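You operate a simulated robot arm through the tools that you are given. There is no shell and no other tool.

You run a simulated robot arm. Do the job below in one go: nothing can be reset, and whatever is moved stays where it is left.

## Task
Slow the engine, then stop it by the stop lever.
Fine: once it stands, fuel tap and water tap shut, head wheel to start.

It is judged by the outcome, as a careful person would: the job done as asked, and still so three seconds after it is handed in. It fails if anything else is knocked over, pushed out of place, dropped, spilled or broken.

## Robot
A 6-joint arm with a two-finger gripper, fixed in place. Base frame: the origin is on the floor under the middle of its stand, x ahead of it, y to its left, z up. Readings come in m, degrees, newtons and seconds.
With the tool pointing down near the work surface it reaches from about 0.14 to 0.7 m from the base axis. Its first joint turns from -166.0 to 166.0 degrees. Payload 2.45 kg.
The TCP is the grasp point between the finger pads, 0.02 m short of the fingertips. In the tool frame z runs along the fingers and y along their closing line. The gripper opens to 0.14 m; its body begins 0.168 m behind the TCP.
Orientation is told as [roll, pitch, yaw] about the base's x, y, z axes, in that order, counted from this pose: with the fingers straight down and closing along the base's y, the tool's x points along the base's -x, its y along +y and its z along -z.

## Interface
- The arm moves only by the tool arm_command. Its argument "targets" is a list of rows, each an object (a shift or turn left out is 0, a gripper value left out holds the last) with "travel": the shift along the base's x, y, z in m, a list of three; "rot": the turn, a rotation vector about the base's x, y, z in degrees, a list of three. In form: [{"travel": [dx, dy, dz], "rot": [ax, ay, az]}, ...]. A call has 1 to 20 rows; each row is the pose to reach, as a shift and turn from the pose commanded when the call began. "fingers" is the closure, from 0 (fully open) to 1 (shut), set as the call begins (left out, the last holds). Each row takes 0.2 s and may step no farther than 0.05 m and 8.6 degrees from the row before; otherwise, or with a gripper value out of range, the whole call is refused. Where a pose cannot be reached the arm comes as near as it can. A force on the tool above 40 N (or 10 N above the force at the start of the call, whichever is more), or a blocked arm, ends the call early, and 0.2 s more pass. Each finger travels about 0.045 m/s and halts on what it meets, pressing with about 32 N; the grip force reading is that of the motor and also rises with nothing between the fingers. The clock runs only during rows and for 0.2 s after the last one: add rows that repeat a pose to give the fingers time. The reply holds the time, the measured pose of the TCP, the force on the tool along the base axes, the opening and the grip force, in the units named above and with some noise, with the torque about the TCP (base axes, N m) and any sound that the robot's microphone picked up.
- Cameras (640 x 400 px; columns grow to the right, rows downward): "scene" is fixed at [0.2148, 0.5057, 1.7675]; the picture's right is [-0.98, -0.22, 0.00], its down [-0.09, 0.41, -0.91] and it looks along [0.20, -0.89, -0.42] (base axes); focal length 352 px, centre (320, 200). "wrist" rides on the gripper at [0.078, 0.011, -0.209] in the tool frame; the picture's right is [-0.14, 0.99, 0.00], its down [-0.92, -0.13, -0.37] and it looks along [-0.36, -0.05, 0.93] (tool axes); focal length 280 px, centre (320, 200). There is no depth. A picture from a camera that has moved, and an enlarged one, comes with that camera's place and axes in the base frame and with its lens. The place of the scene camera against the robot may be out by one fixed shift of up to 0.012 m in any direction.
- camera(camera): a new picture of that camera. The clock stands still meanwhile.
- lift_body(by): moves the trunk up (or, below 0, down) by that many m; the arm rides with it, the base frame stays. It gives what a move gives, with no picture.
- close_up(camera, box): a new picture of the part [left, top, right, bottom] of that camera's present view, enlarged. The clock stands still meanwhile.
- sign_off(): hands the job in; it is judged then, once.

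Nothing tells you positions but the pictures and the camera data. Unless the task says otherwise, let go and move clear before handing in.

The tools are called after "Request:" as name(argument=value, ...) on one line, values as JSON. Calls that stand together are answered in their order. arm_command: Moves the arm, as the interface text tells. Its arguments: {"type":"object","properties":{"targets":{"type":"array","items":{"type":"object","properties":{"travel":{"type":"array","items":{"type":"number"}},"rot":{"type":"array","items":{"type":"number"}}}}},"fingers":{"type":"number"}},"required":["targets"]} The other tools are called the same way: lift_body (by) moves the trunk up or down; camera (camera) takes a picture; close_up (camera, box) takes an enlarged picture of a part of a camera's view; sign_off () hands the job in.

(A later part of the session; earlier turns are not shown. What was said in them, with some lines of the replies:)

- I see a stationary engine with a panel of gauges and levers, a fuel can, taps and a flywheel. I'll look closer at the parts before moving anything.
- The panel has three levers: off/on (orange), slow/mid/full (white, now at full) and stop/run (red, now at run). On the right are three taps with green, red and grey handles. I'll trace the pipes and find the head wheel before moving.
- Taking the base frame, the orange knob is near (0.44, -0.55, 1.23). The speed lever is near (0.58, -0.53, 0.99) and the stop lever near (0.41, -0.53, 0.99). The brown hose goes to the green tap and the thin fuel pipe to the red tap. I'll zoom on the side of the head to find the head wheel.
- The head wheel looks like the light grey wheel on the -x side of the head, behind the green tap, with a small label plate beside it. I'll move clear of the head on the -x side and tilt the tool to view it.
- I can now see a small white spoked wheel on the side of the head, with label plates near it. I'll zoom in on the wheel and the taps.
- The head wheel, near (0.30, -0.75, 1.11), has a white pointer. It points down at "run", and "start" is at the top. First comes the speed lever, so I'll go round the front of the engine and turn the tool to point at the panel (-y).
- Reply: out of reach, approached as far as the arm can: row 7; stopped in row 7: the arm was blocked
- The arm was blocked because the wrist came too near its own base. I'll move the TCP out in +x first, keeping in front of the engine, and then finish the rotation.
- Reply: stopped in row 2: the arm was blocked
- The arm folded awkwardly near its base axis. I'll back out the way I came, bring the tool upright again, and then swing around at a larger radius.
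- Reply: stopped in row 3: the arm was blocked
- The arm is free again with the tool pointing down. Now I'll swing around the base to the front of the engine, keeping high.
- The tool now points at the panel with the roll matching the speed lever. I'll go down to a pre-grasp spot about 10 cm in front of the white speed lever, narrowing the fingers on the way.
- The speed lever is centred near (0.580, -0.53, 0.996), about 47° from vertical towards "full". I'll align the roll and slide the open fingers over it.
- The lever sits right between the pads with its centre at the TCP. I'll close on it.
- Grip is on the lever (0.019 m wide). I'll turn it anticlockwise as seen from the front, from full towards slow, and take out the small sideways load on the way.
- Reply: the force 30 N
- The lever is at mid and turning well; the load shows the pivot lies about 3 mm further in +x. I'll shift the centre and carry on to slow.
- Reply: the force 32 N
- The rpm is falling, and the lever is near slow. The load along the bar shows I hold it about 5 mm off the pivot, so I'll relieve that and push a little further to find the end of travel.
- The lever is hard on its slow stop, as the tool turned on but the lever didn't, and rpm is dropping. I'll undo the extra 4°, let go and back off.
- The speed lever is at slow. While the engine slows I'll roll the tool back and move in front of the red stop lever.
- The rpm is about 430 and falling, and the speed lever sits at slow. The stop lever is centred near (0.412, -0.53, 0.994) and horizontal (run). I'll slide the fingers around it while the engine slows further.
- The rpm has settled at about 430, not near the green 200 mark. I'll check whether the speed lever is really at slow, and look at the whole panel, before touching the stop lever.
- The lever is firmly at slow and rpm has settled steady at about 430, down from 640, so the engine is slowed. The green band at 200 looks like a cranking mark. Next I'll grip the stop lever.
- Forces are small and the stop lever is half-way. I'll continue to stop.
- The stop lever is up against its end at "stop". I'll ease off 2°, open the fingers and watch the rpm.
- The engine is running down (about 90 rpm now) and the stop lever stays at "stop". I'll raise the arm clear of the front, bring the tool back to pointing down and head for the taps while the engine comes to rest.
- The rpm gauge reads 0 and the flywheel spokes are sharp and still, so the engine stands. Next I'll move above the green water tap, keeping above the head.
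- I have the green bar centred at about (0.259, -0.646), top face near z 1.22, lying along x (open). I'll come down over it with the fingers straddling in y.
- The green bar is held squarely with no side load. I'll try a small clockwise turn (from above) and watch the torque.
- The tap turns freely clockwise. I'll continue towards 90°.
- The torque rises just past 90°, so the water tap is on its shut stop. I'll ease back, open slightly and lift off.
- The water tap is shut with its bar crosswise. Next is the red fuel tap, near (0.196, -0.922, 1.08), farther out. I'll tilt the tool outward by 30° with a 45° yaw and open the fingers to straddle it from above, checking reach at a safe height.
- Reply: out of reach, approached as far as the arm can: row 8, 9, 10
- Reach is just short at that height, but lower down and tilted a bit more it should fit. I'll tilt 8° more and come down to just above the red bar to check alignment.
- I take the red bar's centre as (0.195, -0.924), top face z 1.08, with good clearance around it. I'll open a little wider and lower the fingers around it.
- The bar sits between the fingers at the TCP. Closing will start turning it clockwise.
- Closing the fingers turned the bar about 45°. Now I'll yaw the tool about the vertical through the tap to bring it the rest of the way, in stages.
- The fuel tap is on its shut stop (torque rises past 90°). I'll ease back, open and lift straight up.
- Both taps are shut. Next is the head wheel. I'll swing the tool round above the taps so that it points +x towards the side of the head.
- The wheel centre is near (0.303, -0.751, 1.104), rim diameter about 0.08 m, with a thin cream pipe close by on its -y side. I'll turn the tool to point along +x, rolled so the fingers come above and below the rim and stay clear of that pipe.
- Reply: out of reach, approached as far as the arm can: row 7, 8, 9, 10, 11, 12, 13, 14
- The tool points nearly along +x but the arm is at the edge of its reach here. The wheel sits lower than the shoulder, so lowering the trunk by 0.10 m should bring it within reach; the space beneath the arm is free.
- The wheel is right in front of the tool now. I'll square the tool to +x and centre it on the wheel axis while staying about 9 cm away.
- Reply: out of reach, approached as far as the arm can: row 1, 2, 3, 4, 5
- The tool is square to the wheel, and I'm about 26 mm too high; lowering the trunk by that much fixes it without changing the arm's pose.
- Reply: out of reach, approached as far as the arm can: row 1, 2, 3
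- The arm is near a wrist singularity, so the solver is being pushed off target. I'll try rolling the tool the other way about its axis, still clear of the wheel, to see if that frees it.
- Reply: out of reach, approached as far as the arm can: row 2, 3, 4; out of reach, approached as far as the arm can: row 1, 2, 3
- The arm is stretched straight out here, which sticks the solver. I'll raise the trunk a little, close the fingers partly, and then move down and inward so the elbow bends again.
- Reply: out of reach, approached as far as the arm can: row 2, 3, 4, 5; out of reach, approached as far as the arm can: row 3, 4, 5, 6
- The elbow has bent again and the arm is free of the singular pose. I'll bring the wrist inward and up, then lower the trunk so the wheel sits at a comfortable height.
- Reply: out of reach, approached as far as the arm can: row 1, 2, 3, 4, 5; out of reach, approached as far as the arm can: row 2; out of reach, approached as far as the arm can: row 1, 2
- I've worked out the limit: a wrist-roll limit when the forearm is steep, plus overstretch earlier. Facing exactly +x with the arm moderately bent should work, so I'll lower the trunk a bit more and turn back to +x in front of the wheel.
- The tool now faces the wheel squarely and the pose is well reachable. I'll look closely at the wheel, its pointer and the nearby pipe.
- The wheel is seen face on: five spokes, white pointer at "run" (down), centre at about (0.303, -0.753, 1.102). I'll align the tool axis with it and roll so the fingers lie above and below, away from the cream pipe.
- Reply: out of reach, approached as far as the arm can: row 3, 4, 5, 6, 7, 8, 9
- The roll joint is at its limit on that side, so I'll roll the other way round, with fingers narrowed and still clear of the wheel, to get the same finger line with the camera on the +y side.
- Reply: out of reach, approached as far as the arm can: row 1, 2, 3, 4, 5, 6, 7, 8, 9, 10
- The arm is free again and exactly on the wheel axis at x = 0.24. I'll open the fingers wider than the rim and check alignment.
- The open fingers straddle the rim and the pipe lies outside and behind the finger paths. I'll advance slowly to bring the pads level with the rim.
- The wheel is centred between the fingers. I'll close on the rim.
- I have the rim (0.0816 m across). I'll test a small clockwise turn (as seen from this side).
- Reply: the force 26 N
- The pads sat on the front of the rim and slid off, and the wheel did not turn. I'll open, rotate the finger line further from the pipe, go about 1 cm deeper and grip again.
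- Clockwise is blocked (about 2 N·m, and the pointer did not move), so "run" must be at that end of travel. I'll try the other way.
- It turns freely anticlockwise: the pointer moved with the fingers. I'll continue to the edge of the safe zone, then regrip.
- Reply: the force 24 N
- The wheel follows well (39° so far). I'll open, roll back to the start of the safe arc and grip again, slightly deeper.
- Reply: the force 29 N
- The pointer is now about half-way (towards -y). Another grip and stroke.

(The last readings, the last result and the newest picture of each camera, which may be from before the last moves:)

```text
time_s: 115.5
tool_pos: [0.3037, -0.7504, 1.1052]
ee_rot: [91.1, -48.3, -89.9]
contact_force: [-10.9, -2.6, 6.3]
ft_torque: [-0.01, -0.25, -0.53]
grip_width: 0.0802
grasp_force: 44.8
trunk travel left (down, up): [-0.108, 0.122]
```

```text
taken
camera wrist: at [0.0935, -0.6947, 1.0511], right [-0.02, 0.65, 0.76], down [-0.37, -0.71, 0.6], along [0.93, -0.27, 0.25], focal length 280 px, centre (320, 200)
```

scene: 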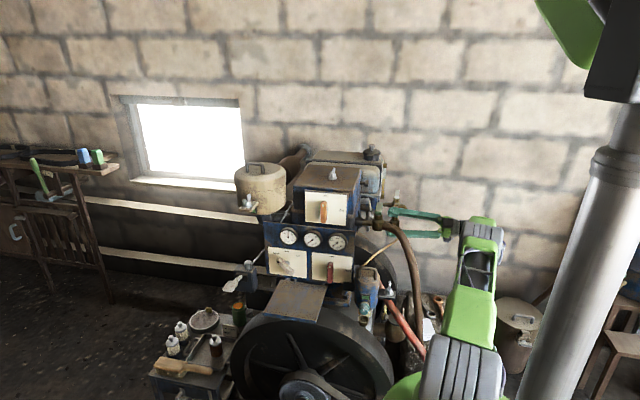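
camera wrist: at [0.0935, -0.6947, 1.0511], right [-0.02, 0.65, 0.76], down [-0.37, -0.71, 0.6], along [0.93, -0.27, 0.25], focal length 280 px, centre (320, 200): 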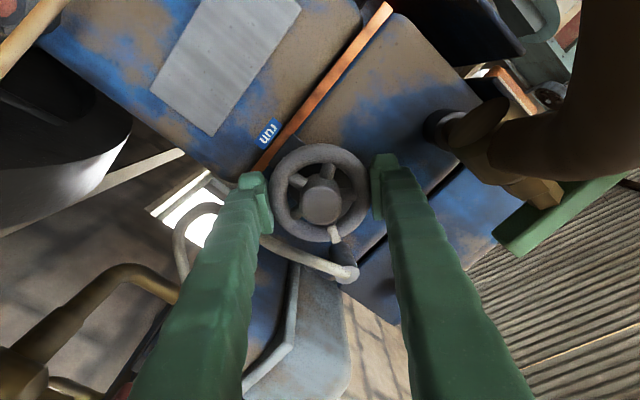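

The pointer is about 30° short of "start". One more regrip and a shorter stroke up to the stop.

Request:
arm_command(fingers=0.33, targets=[{"travel": [0, 0, 0]}, {"travel": [0, 0, 0]}, {"travel": [-0.002, 0, 0]}])

Request:
arm_command(targets=[{"travel": [0, 0, 0], "rot": [7, 0, 0]}, {"travel": [0, 0, 0], "rot": [14, 0, 0]}, {"travel": [0, 0, 0], "rot": [21, 0, 0]}, {"travel": [0, 0, 0], "rot": [28, 0, 0]}, {"travel": [0, 0, 0], "rot": [35, 0, 0]}, {"travel": [0, 0, 0], "rot": [42, 0, 0]}])

Request:
close_up(camera="wrist", box=[220, 110, 440, 270])

```text
time_s: 116.3
tool_pos: [0.3037, -0.7502, 1.1046]
ee_rot: [90.9, -48.3, -89.7]
contact_force: [-0.3, -0.7, -0.2]
ft_torque: [0.02, 0.02, -0.04]
grip_width: 0.0937
grasp_force: 0.0
trunk travel left (down, up): [-0.108, 0.122]
```

```text
time_s: 117.7
tool_pos: [0.303, -0.7505, 1.1051]
ee_rot: [91.1, -6.1, -89.9]
contact_force: [0.5, 0.3, 0.0]
ft_torque: [-0.03, -0.03, 0.01]
grip_width: 0.0938
grasp_force: 0.0
trunk travel left (down, up): [-0.108, 0.122]
```

```text
2.50 times, centred on (330, 190) of wrist
camera zoom: at [0.0924, -0.6734, 1.1024], right [-0.02, -0.03, 1.0], down [-0.36, -0.93, -0.04], along [0.93, -0.36, 0.01], focal length 701 px, centre (295, 225)
```

zoom: 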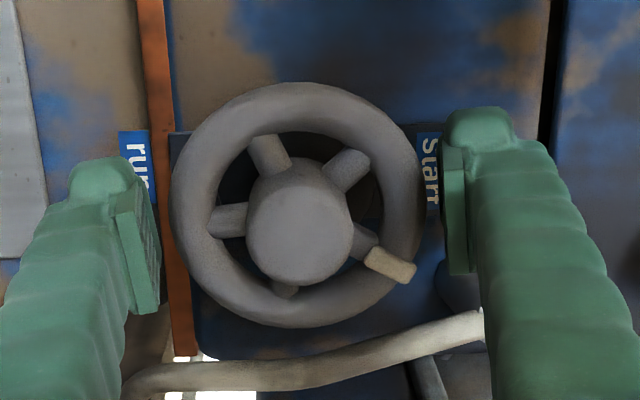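

Request:
arm_command(fingers=1.0, targets=[{"travel": [0.002, 0, 0]}, {"travel": [0.002, 0, 0]}, {"travel": [0.002, 0, 0]}])

Request:
arm_command(targets=[{"travel": [0, 0, 0], "rot": [-7, 0, 0]}, {"travel": [0, 0, 0], "rot": [-14, 0, 0]}, {"travel": [0, 0, 0], "rot": [-21, 0, 0]}, {"travel": [0, 0, 0], "rot": [-27, 0, 0]}])

Request:
arm_command(targets=[{"travel": [0, 0, 0], "rot": [-3, 0, 0]}, {"travel": [0, 0, 0], "rot": [-6, 0, 0]}])

Request:
close_up(camera="wrist", box=[220, 110, 440, 270])

```text
time_s: 118.5
tool_pos: [0.3034, -0.75, 1.1053]
ee_rot: [91.2, -6.3, -89.9]
contact_force: [-6.0, -0.3, 2.5]
ft_torque: [0.01, 0.0, -0.08]
grip_width: 0.0808
grasp_force: 43.9
trunk travel left (down, up): [-0.108, 0.122]
```

```text
time_s: 119.5
tool_pos: [0.3044, -0.7504, 1.1063]
ee_rot: [91.1, -33.4, -89.8]
contact_force: [-9.2, -2.7, 6.1]
ft_torque: [0.04, -0.07, 0.1]
grip_width: 0.0809
grasp_force: 45.3
trunk travel left (down, up): [-0.108, 0.122]
```

```text
time_s: 120.1
tool_pos: [0.3035, -0.7505, 1.106]
ee_rot: [91.1, -39.2, -89.9]
contact_force: [-13.2, 2.1, 6.4]
ft_torque: [1.81, -0.03, -0.14]
grip_width: 0.0812
grasp_force: 44.9
trunk travel left (down, up): [-0.108, 0.122]
```

```text
2.50 times, centred on (330, 190) of wrist
camera zoom: at [0.0932, -0.6861, 1.0601], right [-0.02, 0.52, 0.85], down [-0.36, -0.8, 0.48], along [0.93, -0.3, 0.21], focal length 701 px, centre (295, 225)
```

zoom: 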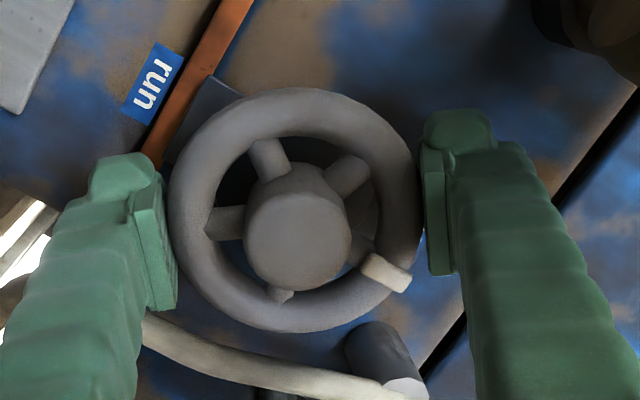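

The torque rose to 1.8 N·m with the pointer straight up, so the wheel is on its "start" stop. I'll ease back, open, withdraw along -x and check.

Request:
arm_command(fingers=0.33, targets=[{"travel": [0, 0, 0], "rot": [2, 0, 0]}, {"travel": [0, 0, 0], "rot": [2, 0, 0]}, {"travel": [0, 0, 0], "rot": [2, 0, 0]}])

Request:
arm_command(targets=[{"travel": [-0.015, 0, 0]}, {"travel": [-0.03, 0, 0]}, {"travel": [-0.045, 0, 0]}, {"travel": [-0.06, 0, 0]}])

Request:
camera(camera="wrist")

Request:
close_up(camera="wrist", box=[240, 90, 400, 230])

Request:
camera(camera="scene")

```text
time_s: 120.9
tool_pos: [0.3054, -0.7485, 1.1039]
ee_rot: [91.0, -37.3, -89.9]
contact_force: [-0.2, 0.9, 0.2]
ft_torque: [0.02, 0.02, 0.01]
grip_width: 0.094
grasp_force: 0.1
trunk travel left (down, up): [-0.108, 0.122]
```

```text
time_s: 121.9
tool_pos: [0.2454, -0.7505, 1.1025]
ee_rot: [91.1, -37.3, -89.9]
contact_force: [-0.8, 1.1, 0.5]
ft_torque: [0.01, 0.02, 0.0]
grip_width: 0.0938
grasp_force: 0.0
trunk travel left (down, up): [-0.108, 0.122]
```

```text
taken
camera wrist: at [0.0343, -0.6852, 1.062], right [-0.02, 0.49, 0.87], down [-0.36, -0.82, 0.45], along [0.93, -0.31, 0.19], focal length 280 px, centre (320, 200)
```

wrist: 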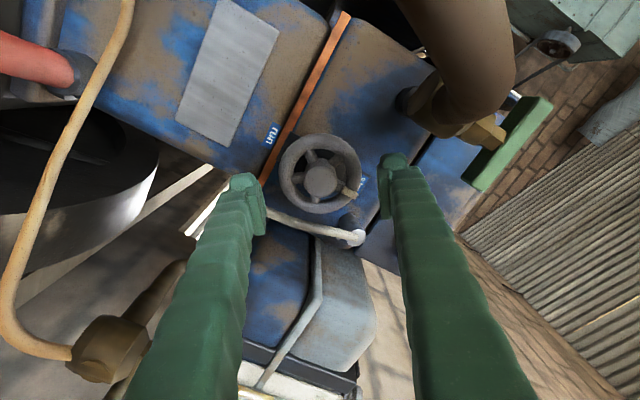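

```text
2.86 times, centred on (320, 160) of wrist
camera zoom: at [0.0343, -0.6852, 1.062], right [-0.02, 0.49, 0.87], down [-0.36, -0.82, 0.45], along [0.93, -0.31, 0.19], focal length 801 px, centre (320, 314)
```

zoom: 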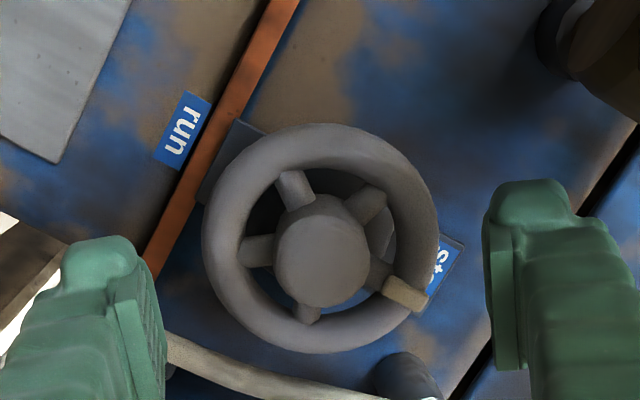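

```text
taken
```

scene: 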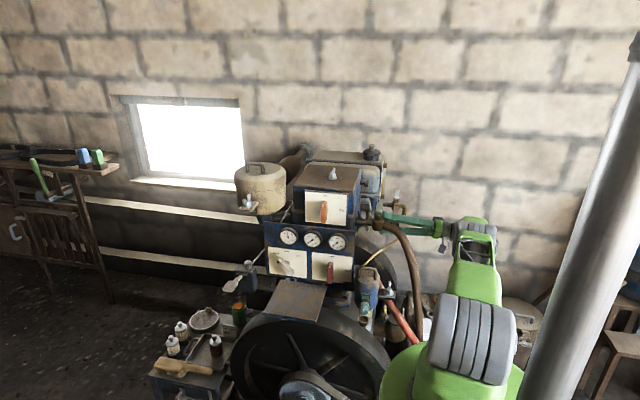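

The wheel's pointer now points up at "start". I'll check the panel and the taps in the scene view before moving clear.

Request:
close_up(camera="scene", box=[260, 220, 356, 280])

Request:
close_up(camera="scene", box=[340, 170, 452, 240])

Request:
close_up(camera="wrist", box=[300, 120, 420, 200])

```text
6.67 times, centred on (308, 250) of scene
camera zoom: at [0.2148, 0.5057, 1.7675], right [-0.98, -0.22, 0.0], down [-0.09, 0.41, -0.91], along [0.2, -0.89, -0.42], focal length 2350 px, centre (400, -133)
```

zoom: 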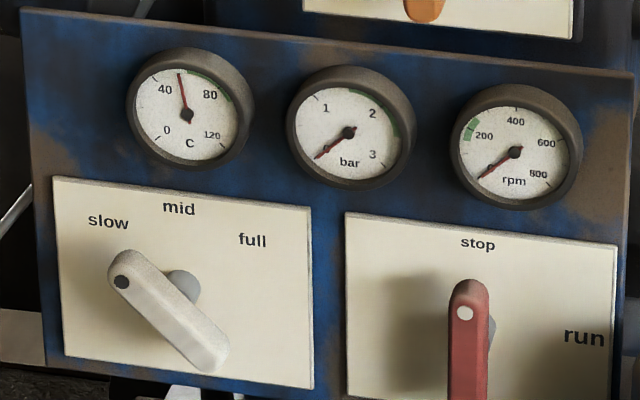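

```text
5.71 times, centred on (396, 205) of scene
camera zoom: at [0.2148, 0.5057, 1.7675], right [-0.98, -0.22, 0.0], down [-0.09, 0.41, -0.91], along [0.2, -0.89, -0.42], focal length 2014 px, centre (-114, 171)
```

zoom: 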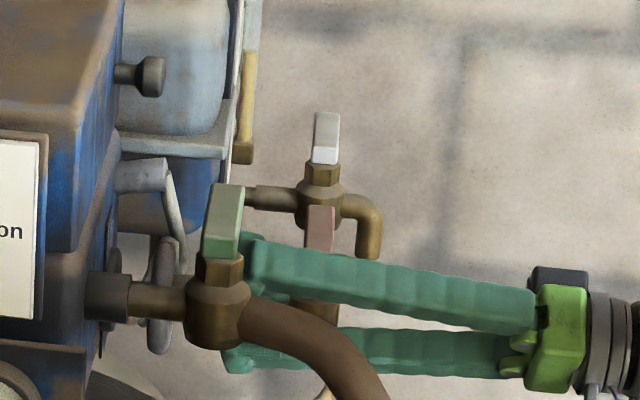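

```text
5.00 times, centred on (360, 160) of wrist
camera zoom: at [0.0343, -0.6852, 1.062], right [-0.02, 0.49, 0.87], down [-0.36, -0.82, 0.45], along [0.93, -0.31, 0.19], focal length 1402 px, centre (120, 400)
```

zoom: 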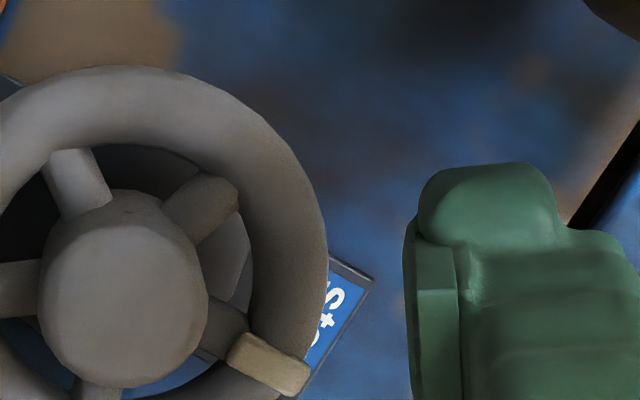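

Everything reads as asked: rpm 0, speed lever at slow, stop lever at stop, both taps crosswise, wheel at "start". I'll back away from the wheel and lift clear of the taps.

Request:
arm_command(fingers=0.55, targets=[{"travel": [-0.008, 0, 0.0]}, {"travel": [-0.016, 0, 0.0]}, {"travel": [-0.024, -0.002, 0.0]}, {"travel": [-0.026, -0.003, 0.0]}])

Request:
lift_body(by=0.1)

Request:
arm_command(targets=[{"travel": [-0.005, 0, 0.02]}, {"travel": [-0.012, 0, 0.04]}, {"travel": [-0.02, 0, 0.06]}, {"travel": [-0.03, 0, 0.08]}, {"travel": [-0.04, 0, 0.1]}, {"travel": [-0.05, 0, 0.12]}, {"travel": [-0.06, 0, 0.14]}])

Request:
camera(camera="scene")

Request:
camera(camera="wrist")

```text
time_s: 122.9
tool_pos: [0.2188, -0.7528, 1.1032]
ee_rot: [91.1, -37.2, -89.9]
contact_force: [-0.3, 0.3, 0.7]
ft_torque: [-0.02, -0.02, 0.01]
grip_width: 0.063
grasp_force: 0.1
trunk travel left (down, up): [-0.108, 0.122]
```

```text
time_s: 124.2
tool_pos: [0.2188, -0.7521, 1.202]
ee_rot: [90.9, -37.3, -89.9]
contact_force: [1.0, 0.7, -0.7]
ft_torque: [-0.01, -0.01, 0.0]
grip_width: 0.063
grasp_force: 0.0
trunk travel left (down, up): [-0.208, 0.022]
```

```text
time_s: 125.8
tool_pos: [0.1586, -0.7534, 1.3433]
ee_rot: [90.9, -37.1, -89.8]
contact_force: [-0.7, -0.5, 0.6]
ft_torque: [-0.02, -0.02, -0.02]
grip_width: 0.0629
grasp_force: 0.0
trunk travel left (down, up): [-0.208, 0.022]
```

```text
taken
```

scene: 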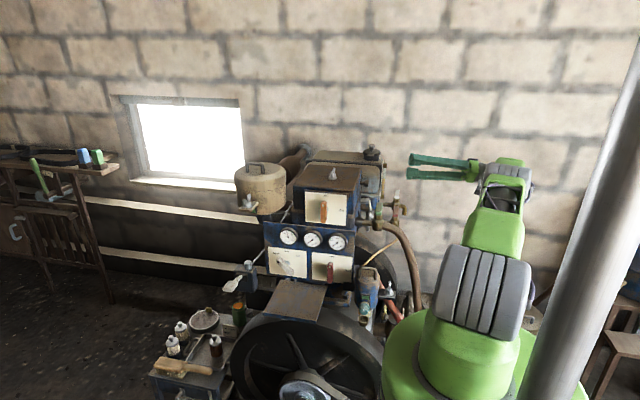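

```text
taken
camera wrist: at [-0.0514, -0.6883, 1.3026], right [-0.02, 0.49, 0.87], down [-0.36, -0.82, 0.45], along [0.93, -0.31, 0.19], focal length 280 px, centre (320, 200)
```

wrist: 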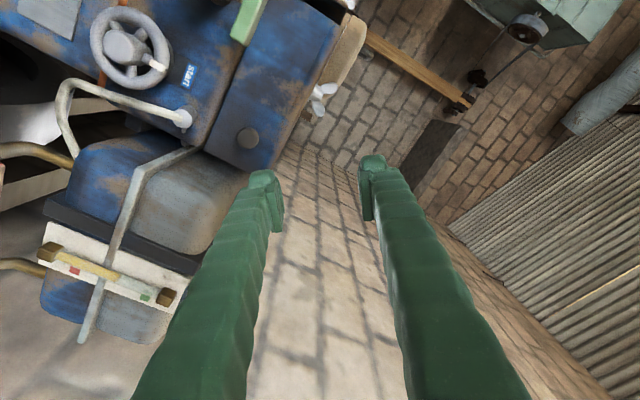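

Request:
close_up(camera="wrist", box=[60, 0, 260, 125])

Request:
close_up(camera="scene", box=[340, 170, 452, 240])

Request:
close_up(camera="scene", box=[220, 140, 420, 265])

```text
3.20 times, centred on (160, 62) of wrist
camera zoom: at [-0.0514, -0.6883, 1.3026], right [-0.02, 0.49, 0.87], down [-0.36, -0.82, 0.45], along [0.93, -0.31, 0.19], focal length 897 px, centre (832, 640)
```

zoom: 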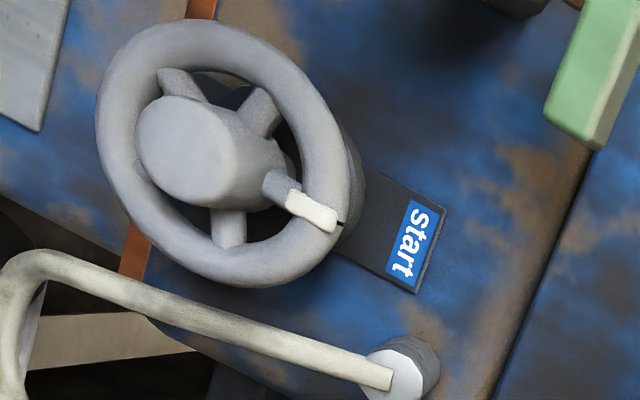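

```text
5.71 times, centred on (396, 205) of scene
camera zoom: at [0.2148, 0.5057, 1.7675], right [-0.98, -0.22, 0.0], down [-0.09, 0.41, -0.91], along [0.2, -0.89, -0.42], focal length 2014 px, centre (-114, 171)
```

zoom: 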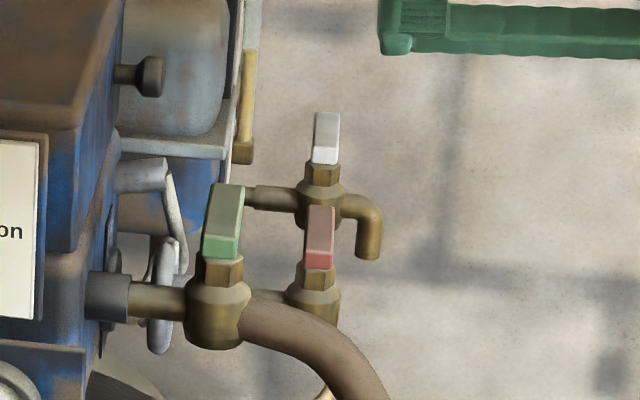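

```text
3.20 times, centred on (320, 202) of scene
camera zoom: at [0.2148, 0.5057, 1.7675], right [-0.98, -0.22, 0.0], down [-0.09, 0.41, -0.91], along [0.2, -0.89, -0.42], focal length 1128 px, centre (320, 192)
```

zoom: 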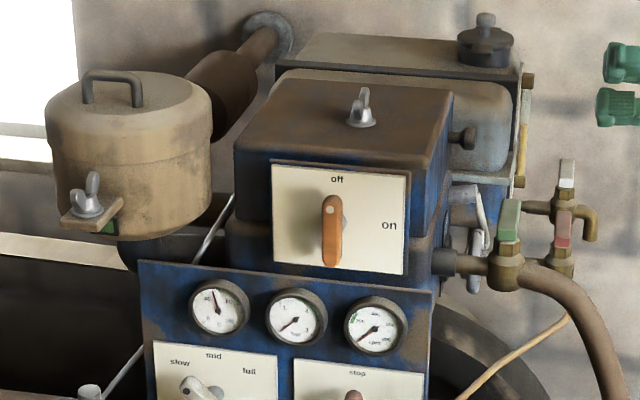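

The pointer faces "start", both taps are crosswise (shut), the engine stands at 0 rpm with the levers at slow and stop, and nothing else has moved. The arm is clear, so I'm handing in.

Request:
sign_off()

```text
The job is handed in.
```

The engine was slowed first, then stopped with the stop lever. Once it stood still, I shut the fuel and water taps and set the head wheel to start.

- **Slowing:** I moved the speed lever from full to slow, and the engine settled at about 430 rpm, down from about 640. The green band on the rpm gauge sits at 200. I took it for a cranking mark, so I did not wait for the needle to reach it.
- **Stopping:** The stop lever is at stop. The gauge reads 0 and the flywheel is still.
- **Taps:** The red-handled tap, which I took to be fuel from its thin pipe, and the green-handled one, water from its thick hose, are both turned crosswise to their closed stops.
- **Head wheel:** I turned it from run to start in several grips. It went to its end stop, and the pointer faces the start label. On the first try the fingers slipped off the rim, but the wheel did not move.

The orange off/on knob and the grey tap, which already looked shut, were left as they were. I saw nothing else knocked or moved, and the arm is clear of the engine.
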